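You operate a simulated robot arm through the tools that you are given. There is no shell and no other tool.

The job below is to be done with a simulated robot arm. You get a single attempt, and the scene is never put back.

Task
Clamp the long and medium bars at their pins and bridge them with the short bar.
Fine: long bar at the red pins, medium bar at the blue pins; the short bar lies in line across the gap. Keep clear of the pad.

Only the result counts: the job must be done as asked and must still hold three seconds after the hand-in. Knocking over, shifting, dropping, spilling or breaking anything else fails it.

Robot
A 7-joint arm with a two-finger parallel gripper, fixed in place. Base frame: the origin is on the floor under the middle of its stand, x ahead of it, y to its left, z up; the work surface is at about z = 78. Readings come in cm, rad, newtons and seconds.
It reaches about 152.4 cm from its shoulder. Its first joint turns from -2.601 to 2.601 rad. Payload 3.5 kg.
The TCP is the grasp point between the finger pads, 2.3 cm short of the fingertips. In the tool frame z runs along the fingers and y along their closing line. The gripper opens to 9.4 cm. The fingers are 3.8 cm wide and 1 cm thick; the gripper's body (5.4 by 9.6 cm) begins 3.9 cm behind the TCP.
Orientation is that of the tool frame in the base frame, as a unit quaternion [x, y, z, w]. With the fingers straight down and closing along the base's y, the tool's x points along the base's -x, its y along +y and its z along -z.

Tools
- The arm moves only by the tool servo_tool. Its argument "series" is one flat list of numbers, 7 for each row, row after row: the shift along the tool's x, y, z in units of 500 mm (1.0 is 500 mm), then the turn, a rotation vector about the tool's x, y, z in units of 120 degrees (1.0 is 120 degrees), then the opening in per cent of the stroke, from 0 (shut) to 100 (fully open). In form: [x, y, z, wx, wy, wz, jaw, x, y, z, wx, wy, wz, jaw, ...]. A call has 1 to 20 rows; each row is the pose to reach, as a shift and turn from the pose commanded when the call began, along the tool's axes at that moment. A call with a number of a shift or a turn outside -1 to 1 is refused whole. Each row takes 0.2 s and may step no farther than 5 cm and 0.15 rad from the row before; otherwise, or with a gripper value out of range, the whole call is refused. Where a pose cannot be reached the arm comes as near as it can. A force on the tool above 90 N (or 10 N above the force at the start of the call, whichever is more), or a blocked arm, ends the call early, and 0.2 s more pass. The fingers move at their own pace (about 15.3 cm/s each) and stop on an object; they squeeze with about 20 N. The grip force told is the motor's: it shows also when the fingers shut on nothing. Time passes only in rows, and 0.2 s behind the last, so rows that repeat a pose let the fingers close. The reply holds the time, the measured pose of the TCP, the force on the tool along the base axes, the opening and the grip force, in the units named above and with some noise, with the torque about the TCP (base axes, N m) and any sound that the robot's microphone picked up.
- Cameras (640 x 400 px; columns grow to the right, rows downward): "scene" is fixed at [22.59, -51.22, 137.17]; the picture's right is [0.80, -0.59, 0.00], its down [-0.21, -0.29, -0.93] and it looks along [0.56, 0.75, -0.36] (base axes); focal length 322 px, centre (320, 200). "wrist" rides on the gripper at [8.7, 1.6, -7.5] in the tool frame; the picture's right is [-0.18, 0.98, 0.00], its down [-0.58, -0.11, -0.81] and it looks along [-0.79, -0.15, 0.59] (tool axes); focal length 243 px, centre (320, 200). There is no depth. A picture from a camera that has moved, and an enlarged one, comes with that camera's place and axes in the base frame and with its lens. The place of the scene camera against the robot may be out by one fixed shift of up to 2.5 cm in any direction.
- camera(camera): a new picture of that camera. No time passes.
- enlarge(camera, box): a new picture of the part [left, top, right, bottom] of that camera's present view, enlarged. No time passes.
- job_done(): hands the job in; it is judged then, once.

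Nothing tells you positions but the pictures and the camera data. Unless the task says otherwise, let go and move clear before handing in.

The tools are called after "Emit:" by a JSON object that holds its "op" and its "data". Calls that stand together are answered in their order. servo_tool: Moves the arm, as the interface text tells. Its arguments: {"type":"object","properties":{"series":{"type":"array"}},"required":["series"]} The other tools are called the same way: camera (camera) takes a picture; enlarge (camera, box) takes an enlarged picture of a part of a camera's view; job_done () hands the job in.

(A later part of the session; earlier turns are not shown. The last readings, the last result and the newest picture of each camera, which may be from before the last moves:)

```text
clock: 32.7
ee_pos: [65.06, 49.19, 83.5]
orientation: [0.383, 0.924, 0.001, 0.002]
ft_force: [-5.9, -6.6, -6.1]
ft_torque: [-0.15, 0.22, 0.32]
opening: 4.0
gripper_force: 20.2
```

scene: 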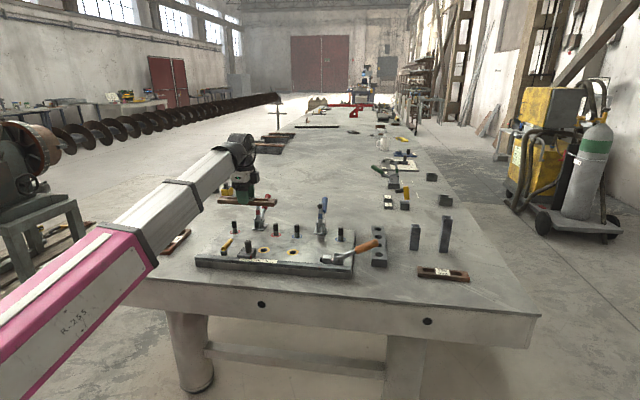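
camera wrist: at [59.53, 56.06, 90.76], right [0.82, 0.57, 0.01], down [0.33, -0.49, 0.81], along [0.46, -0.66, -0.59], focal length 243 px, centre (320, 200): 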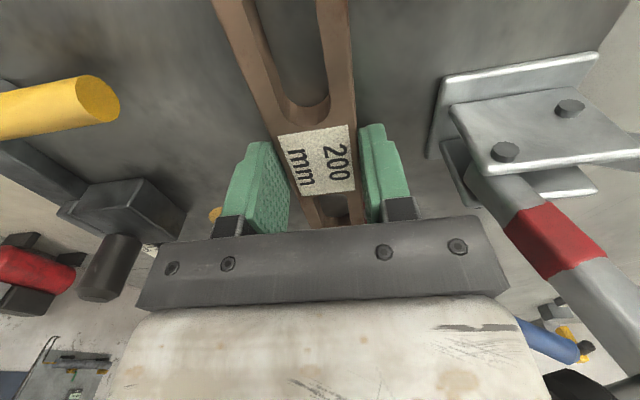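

Emit:
{"op": "servo_tool", "data": {"series": [0, 0, 0, 0, 0, -0.0015, 0, 0, 0, 0.002, 0, 0, -0.0015, 0, 0, 0, 0.003, 0, 0, -0.0015, 0, 0, 0, 0.003, 0, 0, -0.0015, 0]}}

```text
clock: 33.7
ee_pos: [65.03, 49.28, 83.52]
orientation: [0.381, 0.925, 0.002, 0.003]
ft_force: [-9.9, -9.0, -0.9]
ft_torque: [-0.18, 0.16, -0.36]
opening: 3.98
gripper_force: 19.9
```

Both pins seem to be touched and the bar rests on the plate. Opening the fingers slightly to release.

Emit:
{"op": "servo_tool", "data": {"series": [0, 0, 0.001, 0, 0, 0, 0, 0, 0, 0.001, 0, 0, 0, 50, 0, 0, 0.001, 0, 0, 0, 54, 0, 0, 0.001, 0, 0, 0, 54]}}

Emit:
{"op": "camera", "data": {"camera": "wrist"}}

Emit:
{"op": "enlarge", "data": {"camera": "scene", "box": [220, 200, 310, 260]}}

```text
clock: 34.7
ee_pos: [65.12, 49.23, 83.46]
orientation: [0.382, 0.924, 0.001, 0.003]
ft_force: [-0.6, -0.7, 0.0]
ft_torque: [0.02, 0.01, 0.0]
opening: 5.08
gripper_force: 0.0
```

```text
taken
camera wrist: at [59.97, 56.52, 90.65], right [0.82, 0.57, 0.01], down [0.33, -0.49, 0.81], along [0.46, -0.66, -0.59], focal length 243 px, centre (320, 200)
```

wrist: 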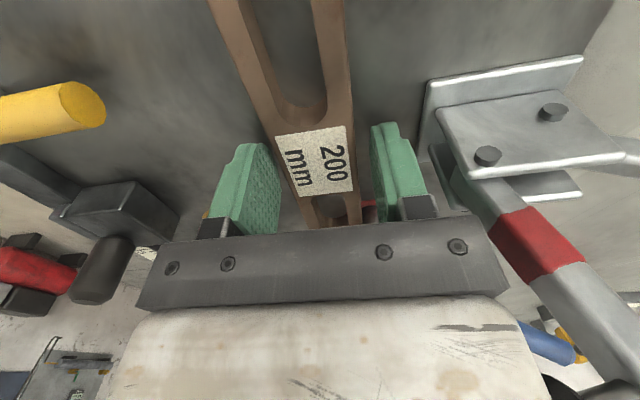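

```text
6.67 times, centred on (265, 230) of scene
camera zoom: at [22.59, -51.22, 137.17], right [0.8, -0.59, 0.0], down [-0.21, -0.29, -0.93], along [0.56, 0.75, -0.36], focal length 2144 px, centre (687, 0)
```

zoom: 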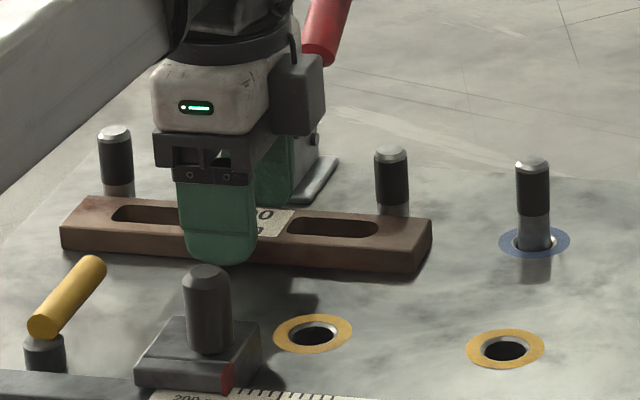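

Released. Rising straight up to clear it.

Emit:
{"op": "servo_tool", "data": {"series": [0, 0, -0.03, 0, 0, 0, 54, 0, 0, -0.1, 0, 0, 0, 54, 0, 0, -0.18, 0, 0, 0, 54, 0, 0, -0.26, 0, 0, 0, 54, 0, 0, -0.3, 0, 0, 0, 54]}}

Emit:
{"op": "camera", "data": {"camera": "wrist"}}

Emit:
{"op": "enlarge", "data": {"camera": "scene", "box": [220, 180, 310, 260]}}

```text
clock: 35.9
ee_pos: [65.01, 49.39, 98.25]
orientation: [0.381, 0.924, 0.002, 0.003]
ft_force: [-0.5, 0.7, -0.4]
ft_torque: [-0.02, 0.01, -0.01]
opening: 5.11
gripper_force: 0.1
```

```text
taken
camera wrist: at [59.87, 56.61, 105.53], right [0.82, 0.57, 0.01], down [0.33, -0.49, 0.81], along [0.46, -0.66, -0.59], focal length 243 px, centre (320, 200)
```

wrist: 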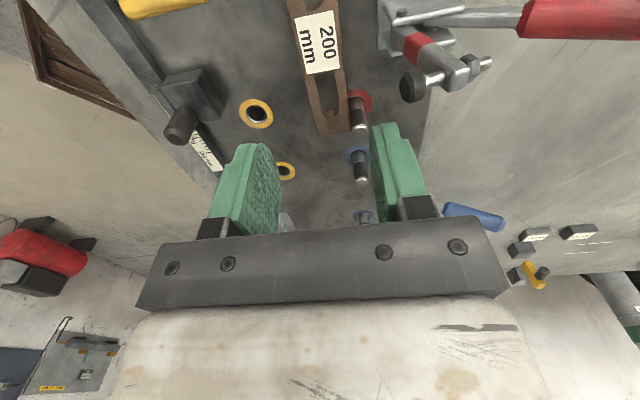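

```text
5.00 times, centred on (265, 220) of scene
camera zoom: at [22.59, -51.22, 137.17], right [0.8, -0.59, 0.0], down [-0.21, -0.29, -0.93], along [0.56, 0.75, -0.36], focal length 1608 px, centre (595, 100)
```

zoom: 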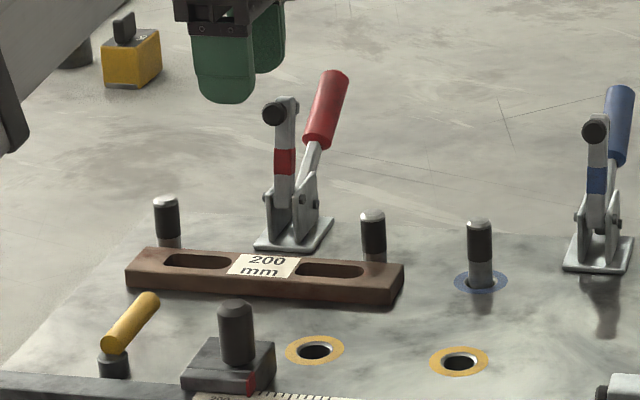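

The long bar sits against both red pins, centred by the clamp. Next is the red clamp: its handle tip is near (78.9, 63.9, 89), pointing away from the robot. I'll go above it with the fingers straddling it crosswise.

Emit:
{"op": "servo_tool", "data": {"series": [0.0, 0.0, -0.06, 0, 0, 0.0, 60, 0.0007, 0.0304, -0.12, 0, 0, 0.0618, 60, 0.0014, 0.0608, -0.12, 0, 0, 0.1237, 60, 0.0021, 0.0912, -0.12, 0, 0, 0.1855, 60, 0.0028, 0.1217, -0.12, 0, 0, 0.2473, 60, 0.0035, 0.1521, -0.12, 0, 0, 0.3092, 60, 0.0043, 0.1825, -0.12, 0, 0, 0.371, 60, 0.005, 0.2129, -0.12, 0, 0, 0.4328, 60, 0.0057, 0.2433, -0.12, 0, 0, 0.4947, 60, 0.0064, 0.2738, -0.12, 0, 0, 0.5565, 60, 0.0071, 0.3042, -0.12, 0, 0, 0.6183, 60, 0.0078, 0.3346, -0.12, 0, 0, 0.6802, 60, 0.0085, 0.365, -0.12, 0, 0, 0.742, 60, 0.0085, 0.365, -0.12, 0, 0, 0.742, 60]}}

Emit:
{"op": "camera", "data": {"camera": "wrist"}}

```text
clock: 38.9
ee_pos: [77.56, 62.37, 104.21]
orientation: [0.92, 0.391, 0.003, 0.0]
ft_force: [0.4, -0.4, 0.9]
ft_torque: [0.0, -0.01, -0.01]
opening: 5.62
gripper_force: 0.0
```

```text
taken
camera wrist: at [84.59, 67.48, 111.71], right [0.58, -0.82, 0.0], down [-0.49, -0.34, 0.8], along [-0.65, -0.47, -0.6], focal length 243 px, centre (320, 200)
```

wrist: 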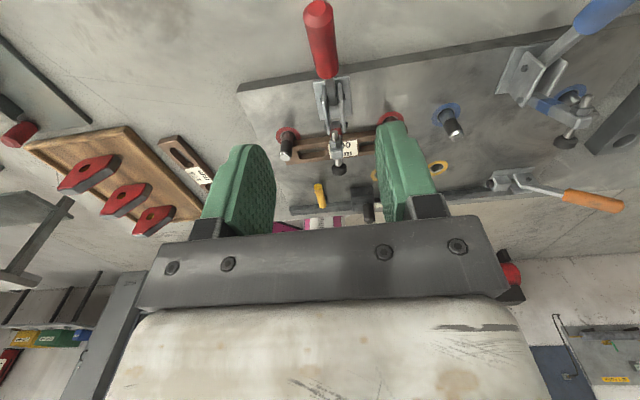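

Emit:
{"op": "enlarge", "data": {"camera": "wrist", "box": [240, 0, 440, 190]}}

```text
2.11 times, centred on (340, 95) of wrist
camera zoom: at [84.59, 67.48, 111.71], right [0.58, -0.82, 0.0], down [-0.49, -0.34, 0.8], along [-0.65, -0.47, -0.6], focal length 511 px, centre (278, 421)
```

zoom: 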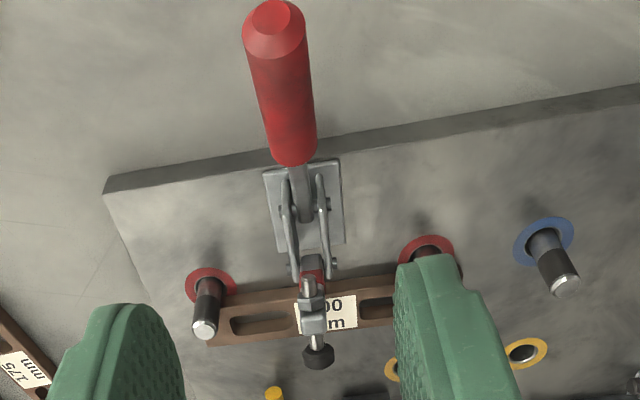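

The handle lies midway between the fingers, and the bar looks flush with both red pins. Descending to take hold of the handle near its end.

Emit:
{"op": "servo_tool", "data": {"series": [0, 0, 0.07, 0, 0, 0, 60, 0, 0, 0.14, 0, 0, 0, 60, 0, 0, 0.21, 0, 0, 0, 60, 0, 0, 0.27, 0, 0, 0, 60, 0, 0, 0.312, 0, 0, 0, 60, 0, 0, 0.312, 0, 0, 0, 60]}}

Emit:
{"op": "camera", "data": {"camera": "wrist"}}

Emit:
{"op": "enlarge", "data": {"camera": "scene", "box": [220, 150, 340, 250]}}

```text
clock: 40.3
ee_pos: [77.61, 62.46, 88.76]
orientation: [0.92, 0.391, 0.003, 0.001]
ft_force: [0.3, -0.4, -0.3]
ft_torque: [-0.01, 0.02, 0.02]
opening: 5.65
gripper_force: 0.1
```

```text
taken
camera wrist: at [84.7, 67.62, 96.18], right [0.58, -0.81, 0.0], down [-0.49, -0.34, 0.8], along [-0.65, -0.47, -0.6], focal length 243 px, centre (320, 200)
```

wrist: 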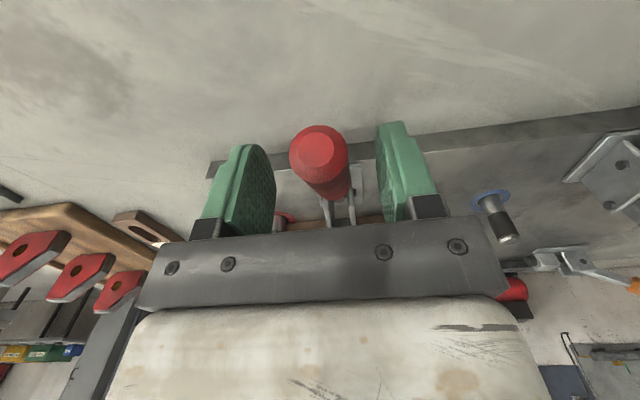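

```text
4.00 times, centred on (280, 200) of scene
camera zoom: at [22.59, -51.22, 137.17], right [0.8, -0.59, 0.0], down [-0.21, -0.29, -0.93], along [0.56, 0.75, -0.36], focal length 1287 px, centre (480, 200)
```

zoom: 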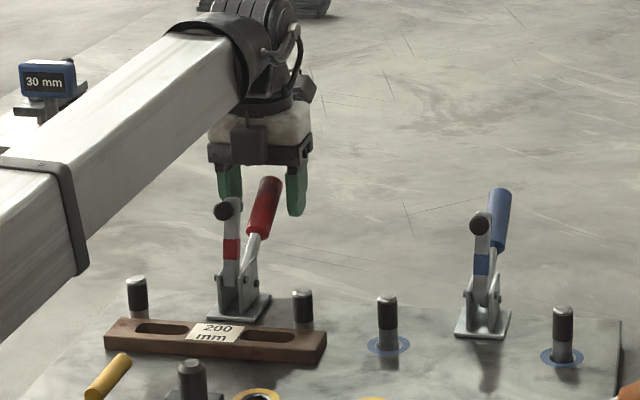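

Emit:
{"op": "servo_tool", "data": {"series": [0, 0.004, 0.008, 0, 0, 0, 60, 0, 0.004, 0.008, 0, 0, 0, 30, 0, 0.004, 0.008, 0, 0, 0, 10, 0, 0.004, 0.008, 0, 0, 0, 0, 0, 0.004, 0.008, 0, 0, 0, 0]}}

Emit:
{"op": "camera", "data": {"camera": "wrist"}}

```text
clock: 41.5
ee_pos: [77.83, 62.26, 88.37]
orientation: [0.921, 0.39, 0.003, 0.0]
ft_force: [3.3, -1.4, 0.1]
ft_torque: [0.86, 0.61, -1.92]
opening: 2.41
gripper_force: 45.6
```

```text
taken
camera wrist: at [84.87, 67.42, 95.79], right [0.58, -0.82, 0.0], down [-0.49, -0.34, 0.8], along [-0.65, -0.47, -0.6], focal length 243 px, centre (320, 200)
```

wrist: 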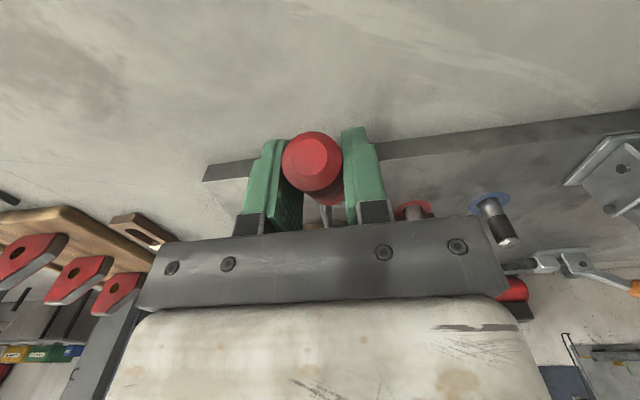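

The handle is gripped. I'll start swinging it up and forward in small steps and use the force readings to find its arc.

Emit:
{"op": "servo_tool", "data": {"series": [-0.002, 0, -0.006, 0, 0, 0, 0, -0.005, 0, -0.012, 0, 0, 0, 0, -0.0086, 0, -0.018, 0, 0, 0, 0, -0.0086, 0, -0.018, 0, 0, 0, 0]}}

Emit:
{"op": "camera", "data": {"camera": "wrist"}}

```text
clock: 42.5
ee_pos: [77.39, 62.06, 89.34]
orientation: [0.92, 0.392, 0.003, 0.001]
ft_force: [5.8, -2.1, -15.6]
ft_torque: [1.72, -0.34, -1.73]
opening: 2.4
gripper_force: 44.8
```

```text
taken
camera wrist: at [84.53, 67.1, 96.65], right [0.58, -0.81, 0.0], down [-0.49, -0.34, 0.8], along [-0.65, -0.47, -0.6], focal length 243 px, centre (320, 200)
```

wrist: 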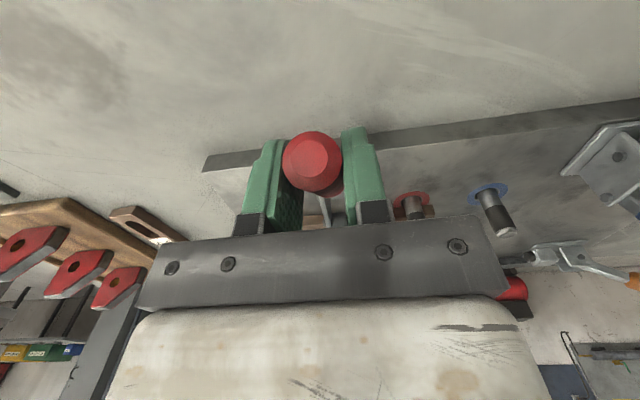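

Emit:
{"op": "servo_tool", "data": {"series": [-0.005, 0, -0.009, 0, 0, 0, 0, -0.01, 0, -0.018, 0, 0, 0, 0, -0.015, 0, -0.026, 0, 0, 0, 0, -0.015, 0, -0.026, 0, 0, 0, 0]}}

Emit:
{"op": "camera", "data": {"camera": "wrist"}}

Emit:
{"op": "enlarge", "data": {"camera": "scene", "box": [220, 150, 340, 250]}}

```text
clock: 43.5
ee_pos: [76.76, 61.32, 90.62]
orientation: [0.92, 0.392, 0.002, 0.001]
ft_force: [4.3, -8.9, -18.5]
ft_torque: [1.43, 0.06, -1.41]
opening: 2.42
gripper_force: 44.7
```

```text
taken
camera wrist: at [83.94, 66.5, 97.96], right [0.58, -0.81, 0.0], down [-0.49, -0.34, 0.8], along [-0.65, -0.47, -0.59], focal length 243 px, centre (320, 200)
```

wrist: 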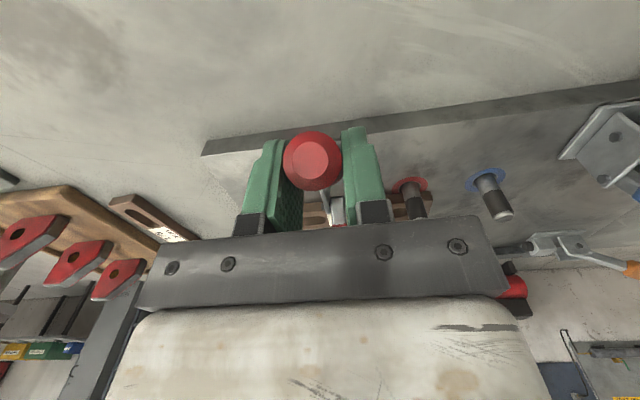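

```text
4.00 times, centred on (280, 200) of scene
camera zoom: at [22.59, -51.22, 137.17], right [0.8, -0.59, 0.0], down [-0.21, -0.29, -0.93], along [0.56, 0.75, -0.36], focal length 1287 px, centre (480, 200)
```

zoom: 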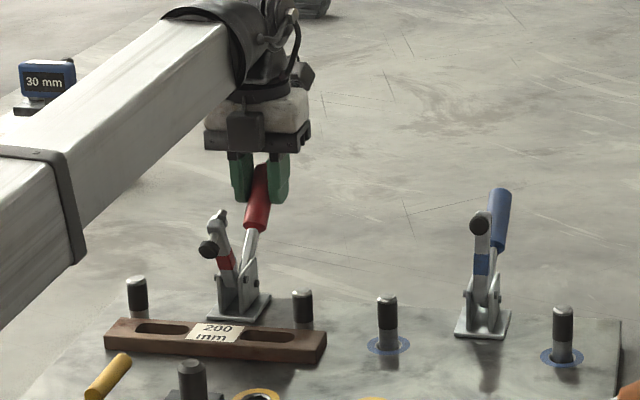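

The clamp arm is swinging down toward the bar as the handle rises, so the direction is right. I'll continue along the arc with more forward motion.

Emit:
{"op": "servo_tool", "data": {"series": [-0.008, 0, -0.006, 0, 0, 0, 0, -0.016, 0, -0.012, 0, 0, 0, 0, -0.024, 0, -0.018, 0, 0, 0, 0, -0.032, 0, -0.024, 0, 0, 0, 0, -0.032, 0, -0.024, 0, 0, 0, 0]}}

Emit:
{"op": "camera", "data": {"camera": "wrist"}}

Emit:
{"op": "enlarge", "data": {"camera": "scene", "box": [220, 150, 340, 250]}}

```text
clock: 44.7
ee_pos: [75.95, 60.31, 91.87]
orientation: [0.92, 0.392, 0.005, 0.0]
ft_force: [21.4, 8.2, 9.6]
ft_torque: [1.58, -0.27, -1.05]
opening: 2.38
gripper_force: 45.0
```

```text
taken
camera wrist: at [82.98, 65.53, 99.24], right [0.58, -0.81, 0.0], down [-0.49, -0.35, 0.8], along [-0.65, -0.47, -0.6], focal length 243 px, centre (320, 200)
```

wrist: 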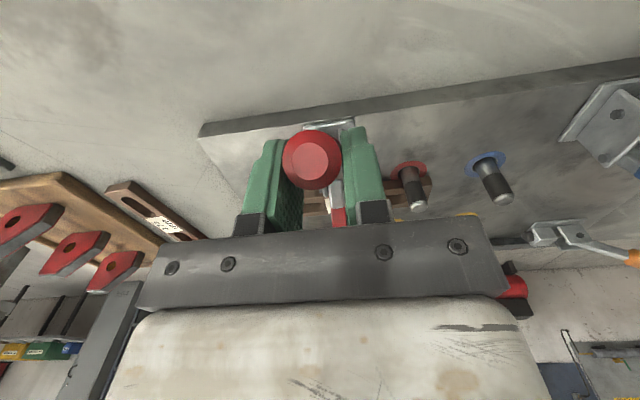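

```text
4.00 times, centred on (280, 200) of scene
camera zoom: at [22.59, -51.22, 137.17], right [0.8, -0.59, 0.0], down [-0.21, -0.29, -0.93], along [0.56, 0.75, -0.36], focal length 1287 px, centre (480, 200)
```

zoom: 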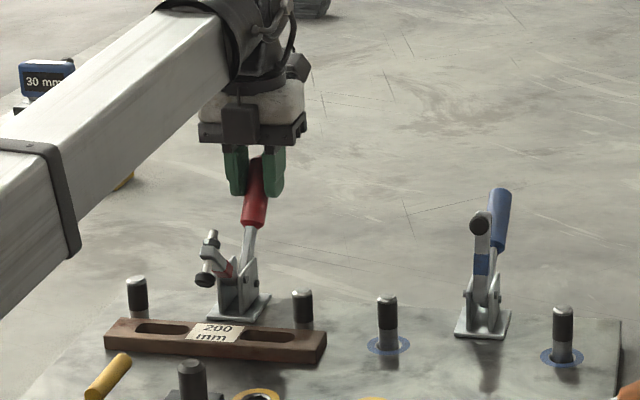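

Emit:
{"op": "servo_tool", "data": {"series": [-0.004, 0, -0.009, 0, 0, 0, 0, -0.009, 0, -0.018, 0, 0, 0, 0, -0.015, 0, -0.027, 0, 0, 0, 0, -0.021, 0, -0.0346, 0, 0, 0, 0, -0.021, 0, -0.0346, 0, 0, 0, 0]}}

Emit:
{"op": "enlarge", "data": {"camera": "scene", "box": [220, 150, 340, 250]}}

```text
clock: 45.9
ee_pos: [75.01, 59.38, 93.25]
orientation: [0.92, 0.392, 0.001, 0.001]
ft_force: [-6.0, -22.2, -30.3]
ft_torque: [0.26, 1.12, -0.77]
opening: 2.43
gripper_force: 44.9
```

```text
4.00 times, centred on (280, 200) of scene
camera zoom: at [22.59, -51.22, 137.17], right [0.8, -0.59, 0.0], down [-0.21, -0.29, -0.93], along [0.56, 0.75, -0.36], focal length 1287 px, centre (480, 200)
```

zoom: 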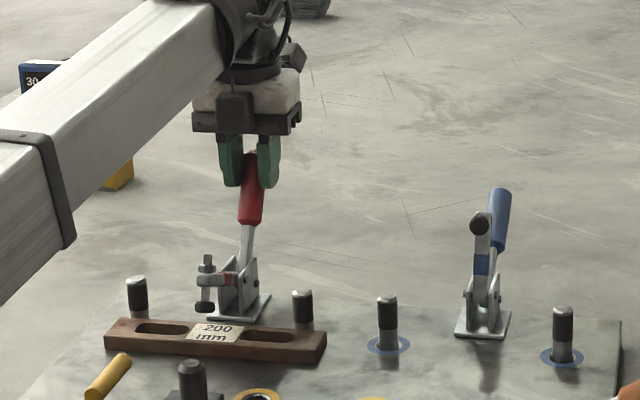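

The clamp arm is nearly horizontal now. From the forces I estimate the handle pivot at about e2 = 4.5, z = 83.5 with a radius of 11.7 cm. I'll follow that arc.

Emit:
{"op": "servo_tool", "data": {"series": [-0.008, 0, -0.002, 0, 0, 0, 0, -0.016, 0, -0.006, 0, 0, 0, 0, -0.0252, 0, -0.0122, 0, 0, 0, 0, -0.0252, 0, -0.0122, 0, 0, 0, 0]}}

Emit:
{"op": "enlarge", "data": {"camera": "scene", "box": [220, 150, 340, 250]}}

Emit:
{"op": "camera", "data": {"camera": "wrist"}}

```text
clock: 46.9
ee_pos: [74.31, 58.81, 94.05]
orientation: [0.92, 0.392, 0.005, 0.001]
ft_force: [12.7, 1.9, -4.8]
ft_torque: [1.44, -0.4, -0.62]
opening: 2.39
gripper_force: 45.5
```

```text
4.00 times, centred on (280, 200) of scene
camera zoom: at [22.59, -51.22, 137.17], right [0.8, -0.59, 0.0], down [-0.21, -0.29, -0.93], along [0.56, 0.75, -0.36], focal length 1287 px, centre (480, 200)
```

zoom: 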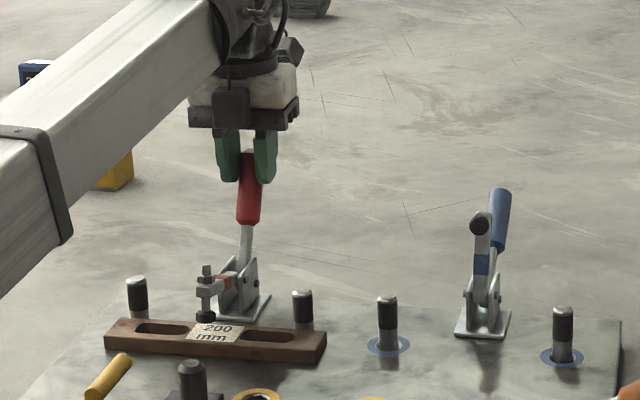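

```text
taken
camera wrist: at [81.36, 63.89, 101.52], right [0.58, -0.81, 0.0], down [-0.49, -0.35, 0.8], along [-0.65, -0.47, -0.6], focal length 243 px, centre (320, 200)
```

wrist: 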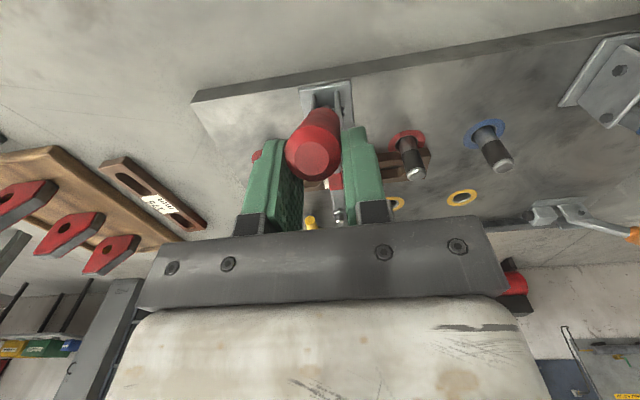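

Emit:
{"op": "servo_tool", "data": {"series": [-0.009, 0, -0.005, 0, 0, 0, 0, -0.018, 0, -0.009, 0, 0, 0, 0, -0.027, 0, -0.0124, 0, 0, 0, 0, -0.027, 0, -0.0124, 0, 0, 0, 0]}}

Emit:
{"op": "enlarge", "data": {"camera": "scene", "box": [220, 150, 340, 250]}}

```text
clock: 47.9
ee_pos: [73.23, 57.51, 94.7]
orientation: [0.92, 0.391, 0.003, 0.0]
ft_force: [14.3, 4.0, 2.3]
ft_torque: [1.51, -0.54, -0.41]
opening: 2.4
gripper_force: 45.1
```

```text
4.00 times, centred on (280, 200) of scene
camera zoom: at [22.59, -51.22, 137.17], right [0.8, -0.59, 0.0], down [-0.21, -0.29, -0.93], along [0.56, 0.75, -0.36], focal length 1287 px, centre (480, 200)
```

zoom: 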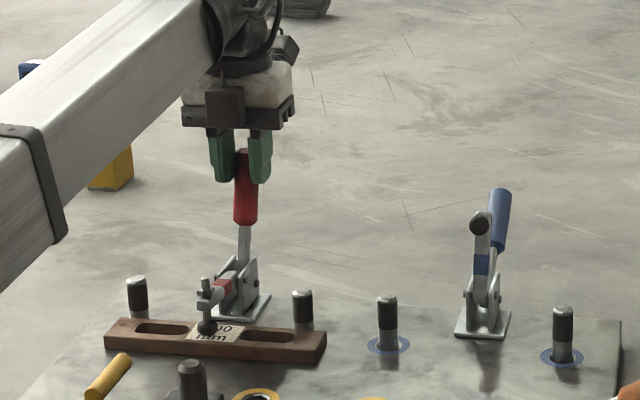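

Emit:
{"op": "servo_tool", "data": {"series": [-0.01, 0, -0.003, 0, 0, 0, 0, -0.02, 0, -0.006, 0, 0, 0, 0, -0.03, 0, -0.009, 0, 0, 0, 0, -0.03, 0, -0.009, 0, 0, 0, 0]}}

Emit:
{"op": "enlarge", "data": {"camera": "scene", "box": [220, 150, 340, 250]}}

Emit:
{"op": "camera", "data": {"camera": "wrist"}}

```text
clock: 48.9
ee_pos: [72.09, 56.61, 95.05]
orientation: [0.92, 0.392, 0.002, 0.001]
ft_force: [11.2, 6.3, -18.8]
ft_torque: [1.32, 0.0, -0.25]
opening: 2.42
gripper_force: 44.8
```

```text
4.00 times, centred on (280, 200) of scene
camera zoom: at [22.59, -51.22, 137.17], right [0.8, -0.59, 0.0], down [-0.21, -0.29, -0.93], along [0.56, 0.75, -0.36], focal length 1287 px, centre (480, 200)
```

zoom: 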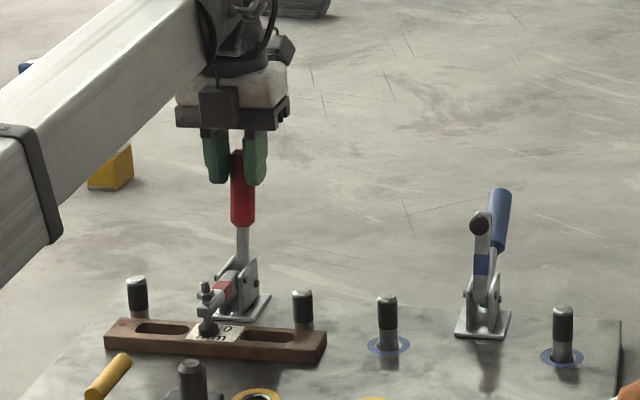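

```text
taken
camera wrist: at [79.18, 61.7, 102.46], right [0.58, -0.81, 0.0], down [-0.49, -0.34, 0.8], along [-0.65, -0.47, -0.6], focal length 243 px, centre (320, 200)
```

wrist: 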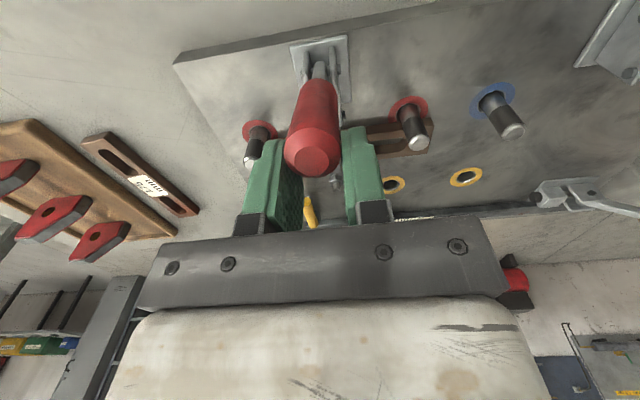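

Emit:
{"op": "servo_tool", "data": {"series": [-0.01, 0, 0.0, 0, 0, 0, 0, -0.02, 0, -0.001, 0, 0, 0, 0, -0.03, 0, -0.002, 0, 0, 0, 0, -0.03, 0, -0.002, 0, 0, 0, 0]}}

Emit:
{"op": "enlarge", "data": {"camera": "scene", "box": [220, 150, 340, 250]}}

```text
clock: 49.9
ee_pos: [71.11, 55.6, 95.38]
orientation: [0.92, 0.392, 0.004, 0.001]
ft_force: [2.5, 14.8, 13.5]
ft_torque: [1.72, -0.42, 0.01]
opening: 2.39
gripper_force: 44.8
```

```text
4.00 times, centred on (280, 200) of scene
camera zoom: at [22.59, -51.22, 137.17], right [0.8, -0.59, 0.0], down [-0.21, -0.29, -0.93], along [0.56, 0.75, -0.36], focal length 1287 px, centre (480, 200)
```

zoom: 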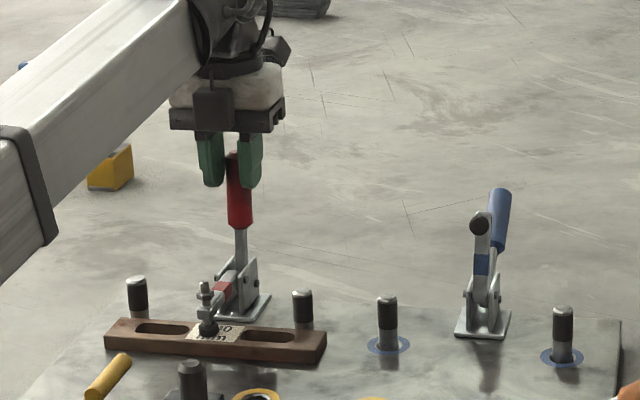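

Emit:
{"op": "enlarge", "data": {"camera": "scene", "box": [245, 210, 295, 245]}}

Emit:
{"op": "camera", "data": {"camera": "wrist"}}

```text
11.43 times, centred on (270, 228) of scene
camera zoom: at [22.59, -51.22, 137.17], right [0.8, -0.59, 0.0], down [-0.21, -0.29, -0.93], along [0.56, 0.75, -0.36], focal length 3676 px, centre (891, -114)
```

zoom: 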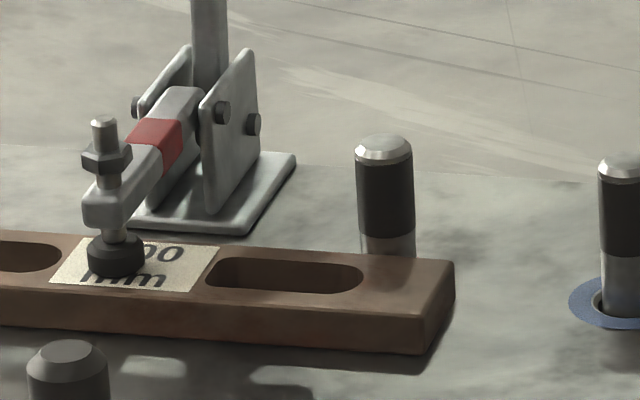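

```text
taken
camera wrist: at [78.13, 60.64, 102.74], right [0.58, -0.81, 0.0], down [-0.49, -0.35, 0.8], along [-0.65, -0.47, -0.6], focal length 243 px, centre (320, 200)
```

wrist: 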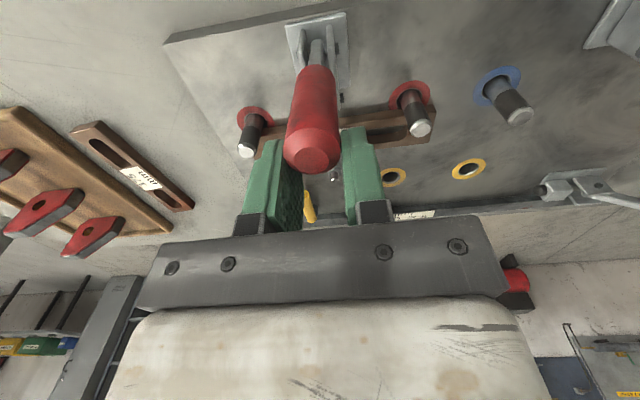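

The pad now bears on the long bar. I'll push the handle a little further to be sure the clamp passes its lock point.

Emit:
{"op": "servo_tool", "data": {"series": [-0.008, 0, 0.0, 0, 0, 0, 0, -0.014, 0, 0.0, 0, 0, 0, 0, -0.02, 0, 0.001, 0, 0, 0, 0, -0.02, 0, 0.001, 0, 0, 0, 0]}}

Emit:
{"op": "enlarge", "data": {"camera": "scene", "box": [245, 190, 295, 245]}}

```text
clock: 50.9
ee_pos: [70.2, 54.79, 95.27]
orientation: [0.92, 0.392, 0.003, 0.0]
ft_force: [-10.5, 16.5, 19.0]
ft_torque: [1.45, -0.55, 0.32]
opening: 2.35
gripper_force: 45.2
```

```text
7.27 times, centred on (270, 218) of scene
camera zoom: at [22.59, -51.22, 137.17], right [0.8, -0.59, 0.0], down [-0.21, -0.29, -0.93], along [0.56, 0.75, -0.36], focal length 2339 px, centre (684, 73)
```

zoom: 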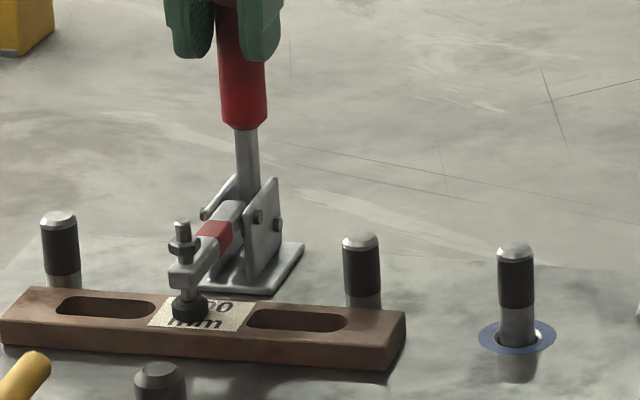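

Emit:
{"op": "servo_tool", "data": {"series": [-0.006, 0, 0.001, 0, 0, 0, 0, -0.012, 0, 0.002, 0, 0, 0, 0, -0.016, 0, 0.003, 0, 0, 0, 0, -0.016, 0, 0.003, 0, 0, 0, 0]}}

Emit:
{"op": "enlarge", "data": {"camera": "scene", "box": [245, 190, 295, 245]}}

```text
clock: 51.9
ee_pos: [69.98, 53.93, 95.02]
orientation: [0.921, 0.39, 0.002, 0.002]
ft_force: [-0.1, -5.0, 0.1]
ft_torque: [-0.03, 0.02, -0.04]
opening: 0.0
gripper_force: 42.5
```

```text
7.27 times, centred on (270, 218) of scene
camera zoom: at [22.59, -51.22, 137.17], right [0.8, -0.59, 0.0], down [-0.21, -0.29, -0.93], along [0.56, 0.75, -0.36], focal length 2339 px, centre (684, 73)
```

zoom: 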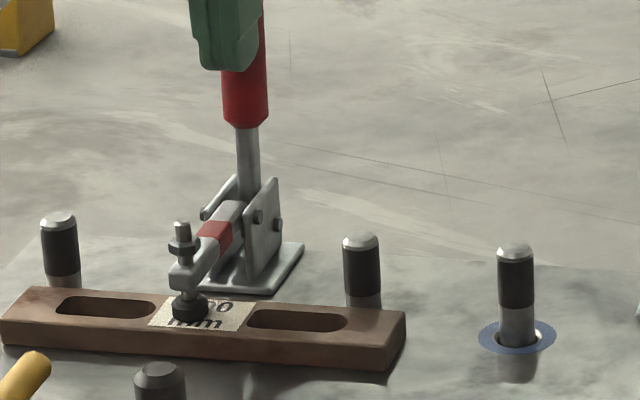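

The handle reached its stop and the fingers slid off its front; the handle is upright and the pad still bears on the bar. I'll retreat forward and up, then check that the clamp stays closed.

Emit:
{"op": "servo_tool", "data": {"series": [-0.01, 0, 0.0, 0, 0, 0, 0, -0.02, 0, -0.01, 0, 0, 0, 0, -0.02, 0, -0.06, 0, 0, 0, 0, -0.02, 0, -0.12, 0, 0, 0, 0, -0.02, 0, -0.16, 0, 0, 0, 20]}}

Emit:
{"op": "enlarge", "data": {"camera": "scene", "box": [230, 170, 310, 245]}}

Emit:
{"op": "camera", "data": {"camera": "wrist"}}

```text
clock: 53.1
ee_pos: [69.18, 53.58, 103.04]
orientation: [0.92, 0.392, 0.003, 0.001]
ft_force: [-0.5, 0.5, -0.1]
ft_torque: [-0.02, 0.01, -0.03]
opening: 1.9
gripper_force: 0.1
```

```text
5.33 times, centred on (270, 208) of scene
camera zoom: at [22.59, -51.22, 137.17], right [0.8, -0.59, 0.0], down [-0.21, -0.29, -0.93], along [0.56, 0.75, -0.36], focal length 1716 px, centre (587, 160)
```

zoom: 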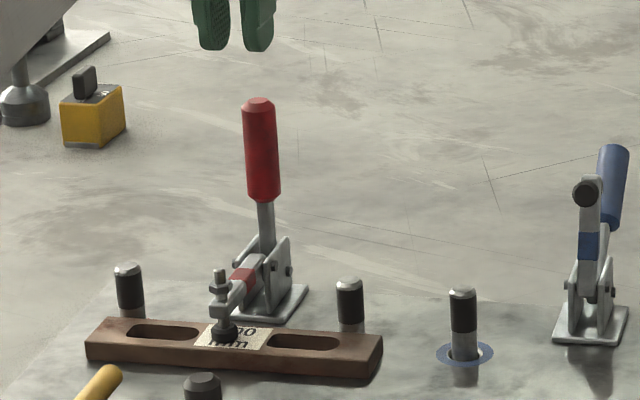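

```text
taken
camera wrist: at [76.24, 58.63, 110.4], right [0.58, -0.81, 0.0], down [-0.49, -0.34, 0.8], along [-0.65, -0.47, -0.6], focal length 243 px, centre (320, 200)
```

wrist: 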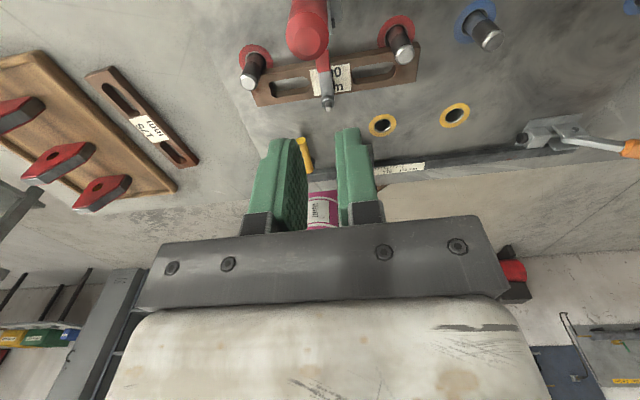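

The red clamp is closed and holding the long bar flush against its pins. Next is the 175 bar, centred near (41.6, 66.2) and turned about 48°; I'll unwind the yaw toward it.

Emit:
{"op": "servo_tool", "data": {"series": [-0.0001, -0.0177, 0, 0, 0, -0.0685, 64, -0.0003, -0.0354, 0, 0, 0, -0.1369, 64, -0.0004, -0.0531, 0, 0, 0, -0.2054, 64, -0.0006, -0.0709, 0, 0, 0, -0.2738, 64, -0.0007, -0.0886, 0, 0, 0, -0.3423, 64, -0.0009, -0.1063, 0, 0, 0, -0.4107, 64, -0.001, -0.124, 0, 0, 0, -0.4792, 64, -0.0011, -0.1417, 0, 0, 0, -0.5476, 64, -0.0013, -0.1594, 0, 0, 0, -0.6161, 64, -0.0014, -0.1771, 0, 0, 0, -0.6845, 64, -0.0016, -0.1949, 0, 0, 0, -0.753, 64, -0.0017, -0.2126, 0, 0, 0, -0.8214, 64, -0.0019, -0.2303, 0, 0, 0, -0.8899, 64, -0.002, -0.248, 0, 0, 0, -0.9583, 64, -0.002, -0.248, 0, 0, 0, -0.9583, 64]}}

```text
clock: 56.3
ee_pos: [60.26, 62.12, 102.91]
orientation: [0.164, 0.987, 0.0, 0.003]
ft_force: [-0.6, 0.2, -0.6]
ft_torque: [-0.03, -0.01, 0.01]
opening: 5.99
gripper_force: 0.0
```

Emit:
{"op": "servo_tool", "data": {"series": [0.0422, -0.0048, 0.0131, 0, 0, -0.0622, 64, 0.0844, -0.0096, 0.0262, 0, 0, -0.1244, 64, 0.1265, -0.0144, 0.0393, 0, 0, -0.1867, 64, 0.1687, -0.0192, 0.0524, 0, 0, -0.2489, 64, 0.2109, -0.024, 0.0656, 0, 0, -0.3111, 64, 0.2531, -0.0288, 0.0787, 0, 0, -0.3733, 64, 0.2952, -0.0336, 0.0918, 0, 0, -0.4356, 64, 0.3374, -0.0384, 0.1049, 0, 0, -0.4978, 64, 0.3796, -0.0432, 0.118, 0, 0, -0.56, 64, 0.3796, -0.0432, 0.118, 0, 0, -0.56, 64]}}

Emit:
{"op": "camera", "data": {"camera": "wrist"}}

```text
clock: 58.5
ee_pos: [41.57, 66.11, 96.81]
orientation: [-0.411, 0.912, -0.001, 0.003]
ft_force: [0.3, 0.2, -0.3]
ft_torque: [-0.02, -0.03, 0.0]
opening: 6.0
gripper_force: 0.0
```

```text
taken
camera wrist: at [34.45, 60.66, 104.2], right [-0.61, 0.79, 0.0], down [0.46, 0.36, 0.81], along [0.64, 0.49, -0.59], focal length 243 px, centre (320, 200)
```

wrist: 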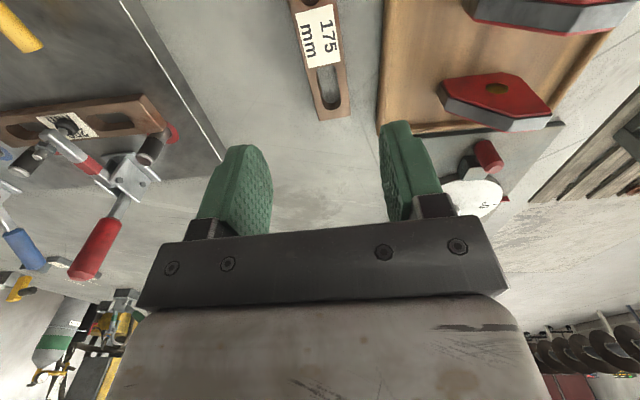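

Emit:
{"op": "servo_tool", "data": {"series": [0, 0, 0.06, 0, 0, 0, 64, 0, 0, 0.12, 0, 0, 0, 64, 0, 0, 0.18, 0, 0, 0, 64, 0, 0, 0.22, 0, 0, 0, 64, 0, 0, 0.24, 0, 0, 0, 64, 0, 0, 0.24, 0, 0, 0, 64]}}

Emit:
{"op": "camera", "data": {"camera": "wrist"}}

```text
clock: 59.9
ee_pos: [41.63, 66.07, 84.99]
orientation: [-0.41, 0.912, -0.001, 0.003]
ft_force: [0.9, -0.2, -0.1]
ft_torque: [0.03, 0.0, 0.01]
opening: 6.02
gripper_force: 0.1
```

```text
taken
camera wrist: at [34.52, 60.67, 92.22], right [-0.61, 0.79, 0.0], down [0.46, 0.36, 0.81], along [0.64, 0.49, -0.59], focal length 243 px, centre (320, 200)
```

wrist: 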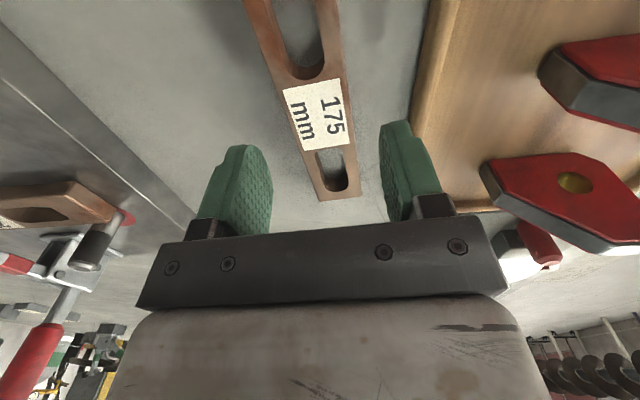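

Emit:
{"op": "servo_tool", "data": {"series": [0, -0.002, 0.04, 0, 0, 0, 64, 0, -0.003, 0.07, 0, 0, 0, 64, 0, -0.003, 0.082, 0, 0, 0, 64, 0, -0.003, 0.082, 0, 0, 0, 64, 0, -0.003, 0.082, 0, 0, 0, 30, 0, -0.003, 0.082, 0, 0, 0, 10, 0, -0.003, 0.082, 0, 0, 0, 0, 0, -0.003, 0.082, 0, 0, 0, 0]}}

Emit:
{"op": "camera", "data": {"camera": "wrist"}}

```text
clock: 61.7
ee_pos: [41.7, 66.15, 80.87]
orientation: [-0.409, 0.913, -0.001, 0.004]
ft_force: [0.1, 0.7, 0.2]
ft_torque: [0.06, -0.06, 0.04]
opening: 3.98
gripper_force: 20.2
```

```text
taken
camera wrist: at [34.62, 60.63, 88.14], right [-0.61, 0.79, 0.0], down [0.46, 0.36, 0.81], along [0.64, 0.49, -0.59], focal length 243 px, centre (320, 200)
```

wrist: 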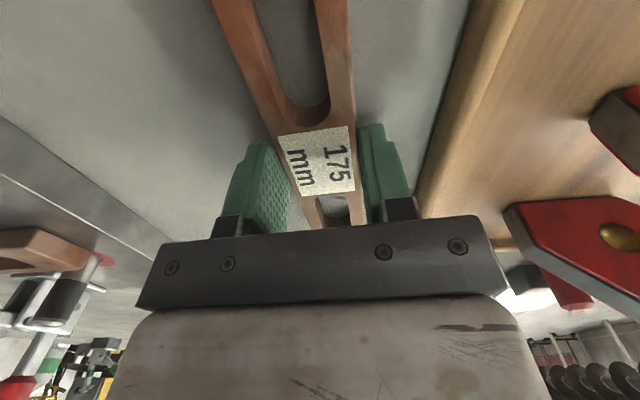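

The medium bar is gripped at its centre. I'll lift it, carry it along the front of the plate and turn it in line with the pins.

Emit:
{"op": "servo_tool", "data": {"series": [0, 0, -0.04, 0, 0, 0, 0, 0, 0, -0.12, 0, 0, 0, 0, 0, 0, -0.2, 0, 0, 0, 0, 0, 0, -0.28, 0, 0, 0, 0, 0, 0, -0.34, 0, 0, 0, 0, 0.0022, -0.0434, -0.34, 0, 0, 0.0597, 0, 0.0044, -0.0868, -0.34, 0, 0, 0.1194, 0, 0.0066, -0.1302, -0.34, 0, 0, 0.179, 0, 0.0088, -0.1735, -0.34, 0, 0, 0.2387, 0, 0.011, -0.2169, -0.34, 0, 0, 0.2984, 0, 0.0132, -0.2603, -0.34, 0, 0, 0.3581, 0, 0.0154, -0.3037, -0.34, 0, 0, 0.4177, 0, 0.0176, -0.3471, -0.34, 0, 0, 0.4774, 0, 0.0198, -0.3905, -0.34, 0, 0, 0.5371, 0, 0.022, -0.4338, -0.34, 0, 0, 0.5968, 0, 0.0242, -0.4772, -0.34, 0, 0, 0.6565, 0, 0.0264, -0.5206, -0.34, 0, 0, 0.7161, 0, 0.0286, -0.564, -0.34, 0, 0, 0.7758, 0, 0.0286, -0.564, -0.34, 0, 0, 0.7758, 0]}}

Emit:
{"op": "camera", "data": {"camera": "wrist"}}

```text
clock: 65.7
ee_pos: [61.77, 46.34, 97.83]
orientation: [0.381, 0.924, 0.003, 0.003]
ft_force: [-0.3, 0.2, -5.6]
ft_torque: [0.05, 0.02, 0.0]
opening: 3.98
gripper_force: 20.0
```

```text
taken
camera wrist: at [56.78, 53.43, 105.16], right [0.82, 0.57, 0.01], down [0.33, -0.49, 0.81], along [0.46, -0.66, -0.59], focal length 243 px, centre (320, 200)
```

wrist: 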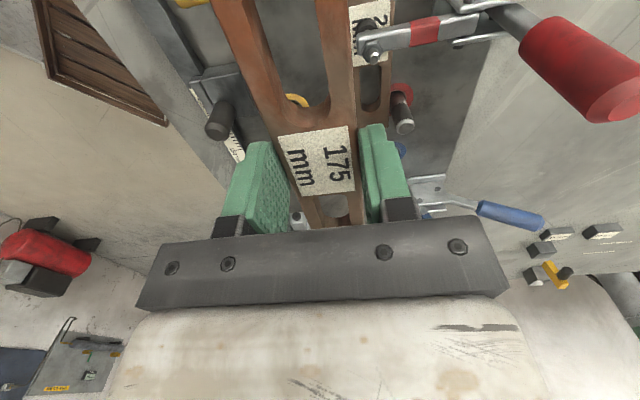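

Emit:
{"op": "servo_tool", "data": {"series": [-0.0688, 0.0028, 0, 0, 0, 0, 0, -0.1375, 0.0056, 0, 0, 0, 0, 0, -0.2063, 0.0084, 0, 0, 0, 0, 0, -0.2751, 0.0112, 0, 0, 0, 0, 0, -0.3439, 0.014, 0, 0, 0, 0, 0, -0.4126, 0.0168, 0, 0, 0, 0, 0, -0.4814, 0.0196, 0, 0, 0, 0, 0, -0.4814, 0.0196, 0, 0, 0, 0, 0]}}

Emit:
{"op": "camera", "data": {"camera": "wrist"}}

Emit:
{"op": "enlarge", "data": {"camera": "scene", "box": [250, 170, 390, 280]}}

```text
clock: 67.5
ee_pos: [79.65, 29.83, 98.24]
orientation: [0.381, 0.924, 0.002, 0.002]
ft_force: [-0.1, 0.0, -6.1]
ft_torque: [-0.03, 0.01, 0.0]
opening: 3.97
gripper_force: 20.3
```

```text
taken
camera wrist: at [74.39, 37.02, 105.56], right [0.82, 0.57, 0.01], down [0.33, -0.49, 0.81], along [0.46, -0.66, -0.59], focal length 243 px, centre (320, 200)
```

wrist: 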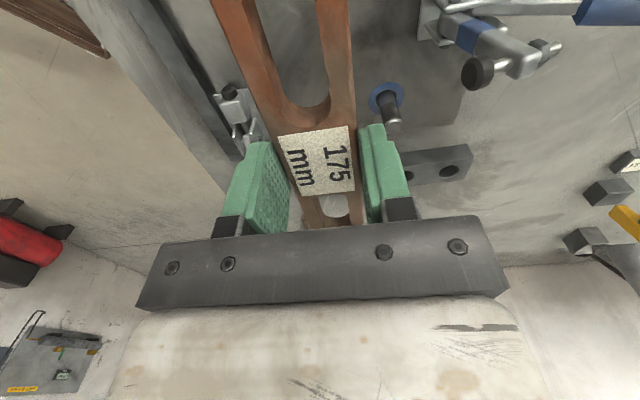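

```text
3.64 times, centred on (320, 225) of scene
camera zoom: at [22.59, -51.22, 137.17], right [0.8, -0.59, 0.0], down [-0.21, -0.29, -0.93], along [0.56, 0.75, -0.36], focal length 1170 px, centre (320, 109)
```

zoom: 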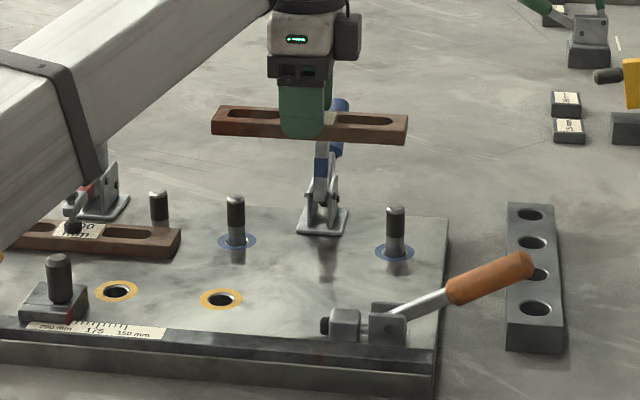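

Emit:
{"op": "enlarge", "data": {"camera": "wrist", "box": [330, 0, 570, 150]}}

```text
2.67 times, centred on (450, 75) of wrist
camera zoom: at [74.39, 37.02, 105.56], right [0.82, 0.57, 0.01], down [0.33, -0.49, 0.81], along [0.46, -0.66, -0.59], focal length 647 px, centre (-27, 533)
```

zoom: 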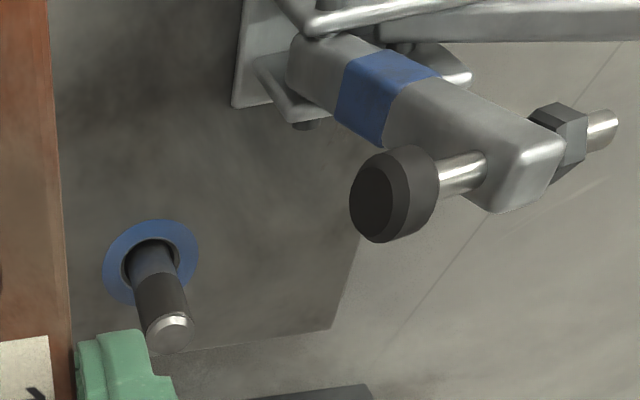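

The blue pins measure the same relative geometry, with blue-2 at (89.4, 28.8) and the blue midpoint near (83.75, 34.4). I'll lower the medium bar in front of them.

Emit:
{"op": "servo_tool", "data": {"series": [0.0034, 0.0185, 0.03, 0, 0, 0, 0, 0.0068, 0.0369, 0.08, 0, 0, 0, 0, 0.0068, 0.0369, 0.14, 0, 0, 0, 0, 0.0068, 0.0369, 0.2, 0, 0, 0, 0, 0.0068, 0.0369, 0.25, 0, 0, 0, 0, 0.0068, 0.0369, 0.275, 0, 0, 0, 0, 0.0068, 0.0369, 0.275, 0, 0, 0, 0]}}

Emit:
{"op": "camera", "data": {"camera": "wrist"}}

Emit:
{"op": "enlarge", "data": {"camera": "scene", "box": [270, 180, 380, 270]}}

```text
clock: 69.1
ee_pos: [80.79, 31.53, 84.38]
orientation: [0.382, 0.924, 0.001, 0.003]
ft_force: [0.3, 0.0, -6.4]
ft_torque: [0.02, 0.01, 0.0]
opening: 4.01
gripper_force: 20.5
```

```text
taken
camera wrist: at [75.64, 38.65, 91.69], right [0.82, 0.57, 0.01], down [0.33, -0.49, 0.81], along [0.46, -0.66, -0.59], focal length 243 px, centre (320, 200)
```

wrist: 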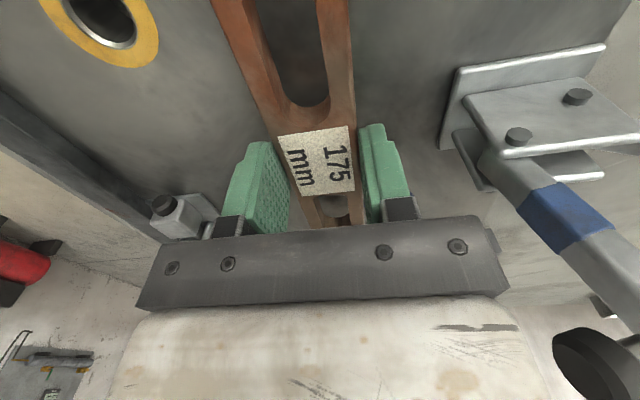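

```text
4.44 times, centred on (325, 225) of scene
camera zoom: at [22.59, -51.22, 137.17], right [0.8, -0.59, 0.0], down [-0.21, -0.29, -0.93], along [0.56, 0.75, -0.36], focal length 1430 px, centre (298, 89)
```

zoom: 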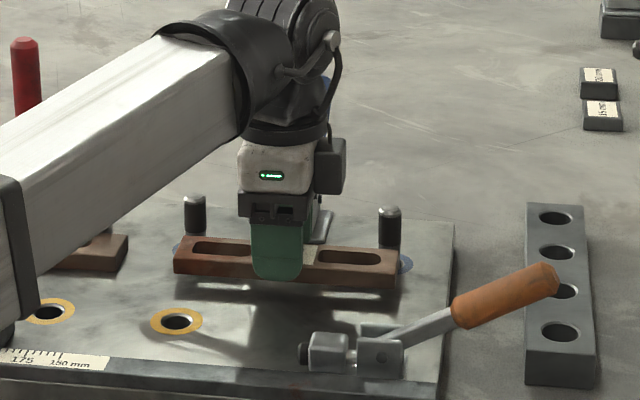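

Emit:
{"op": "servo_tool", "data": {"series": [0, 0, 0.009, 0, 0, 0, 0, 0, 0, 0.017, 0, 0, 0, 0, 0, 0.01, 0.017, 0, 0, 0, 0, 0, 0.02, 0.017, 0, 0, 0, 0, 0, 0.024, 0.017, 0, 0, 0, 0]}}

Emit:
{"op": "servo_tool", "data": {"series": [0, 0.001, 0, 0, 0, 0, 0, 0, 0.002, 0, 0, 0, 0, 0]}}

Emit:
{"op": "servo_tool", "data": {"series": [0, 0.001, 0, 0, 0, 0, 0, 0, 0.002, 0, 0, 0, 0, 0]}}

```text
clock: 70.3
ee_pos: [81.54, 32.32, 83.37]
orientation: [0.381, 0.925, 0.002, 0.003]
ft_force: [-0.9, -0.2, -6.1]
ft_torque: [0.04, 0.02, -0.02]
opening: 3.97
gripper_force: 20.1
```

```text
clock: 70.9
ee_pos: [81.67, 32.44, 83.52]
orientation: [0.381, 0.925, 0.002, 0.003]
ft_force: [-0.1, -0.5, -5.3]
ft_torque: [0.04, 0.0, -0.01]
opening: 3.97
gripper_force: 19.8
```

```text
clock: 71.5
ee_pos: [81.69, 32.46, 83.47]
orientation: [0.381, 0.924, 0.002, 0.003]
ft_force: [-1.9, -1.1, -5.7]
ft_torque: [-0.04, 0.03, -0.1]
opening: 3.97
gripper_force: 19.8
```

Contact is beginning at the predicted place. A little more pressure to seat it on both pins.

Emit:
{"op": "servo_tool", "data": {"series": [0, 0.001, 0, 0, 0, 0, 0, 0, 0.002, 0, 0, 0, 0, 0]}}

Emit:
{"op": "servo_tool", "data": {"series": [0, 0.001, 0, 0, 0, 0, 0, 0, 0.001, 0, 0, 0, 0, 0]}}

```text
clock: 72.1
ee_pos: [81.63, 32.64, 83.42]
orientation: [0.382, 0.924, 0.001, 0.004]
ft_force: [-5.7, -5.2, -5.3]
ft_torque: [-0.13, 0.19, -0.46]
opening: 3.98
gripper_force: 20.4
```

```text
clock: 72.7
ee_pos: [81.64, 32.55, 83.56]
orientation: [0.381, 0.924, 0.001, 0.003]
ft_force: [-11.2, -10.6, -5.7]
ft_torque: [-0.28, 0.34, -0.38]
opening: 4.0
gripper_force: 20.1
```

Both blue pins are loaded. I'll settle the bar on the plate and release it.

Emit:
{"op": "servo_tool", "data": {"series": [0, 0, 0.002, 0, 0, 0.0005, 0, 0, 0, 0.004, 0, 0, 0.0005, 0, 0, 0, 0.004, 0, 0, 0.0005, 0]}}

Emit:
{"op": "servo_tool", "data": {"series": [0, 0, 0, 0, 0, 0, 0, 0, 0, 0, 0, 0, 0, 50, 0, 0, 0, 0, 0, 0, 54, 0, 0, 0, 0, 0, 0, 54]}}

Emit:
{"op": "camera", "data": {"camera": "wrist"}}

```text
clock: 73.5
ee_pos: [81.72, 32.44, 83.26]
orientation: [0.382, 0.924, 0.001, 0.002]
ft_force: [-17.7, -15.2, 7.2]
ft_torque: [-0.78, 0.01, -0.22]
opening: 3.99
gripper_force: 19.9
```

```text
clock: 74.5
ee_pos: [81.9, 32.64, 83.28]
orientation: [0.382, 0.924, 0.002, 0.002]
ft_force: [-0.2, 0.4, 0.2]
ft_torque: [0.01, -0.01, 0.01]
opening: 5.1
gripper_force: 0.1
```

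```text
taken
camera wrist: at [76.73, 39.88, 90.61], right [0.82, 0.57, 0.01], down [0.33, -0.49, 0.81], along [0.46, -0.66, -0.59], focal length 243 px, centre (320, 200)
```

wrist: 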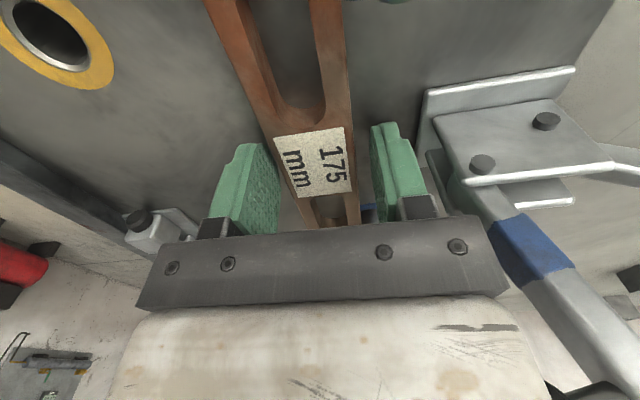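

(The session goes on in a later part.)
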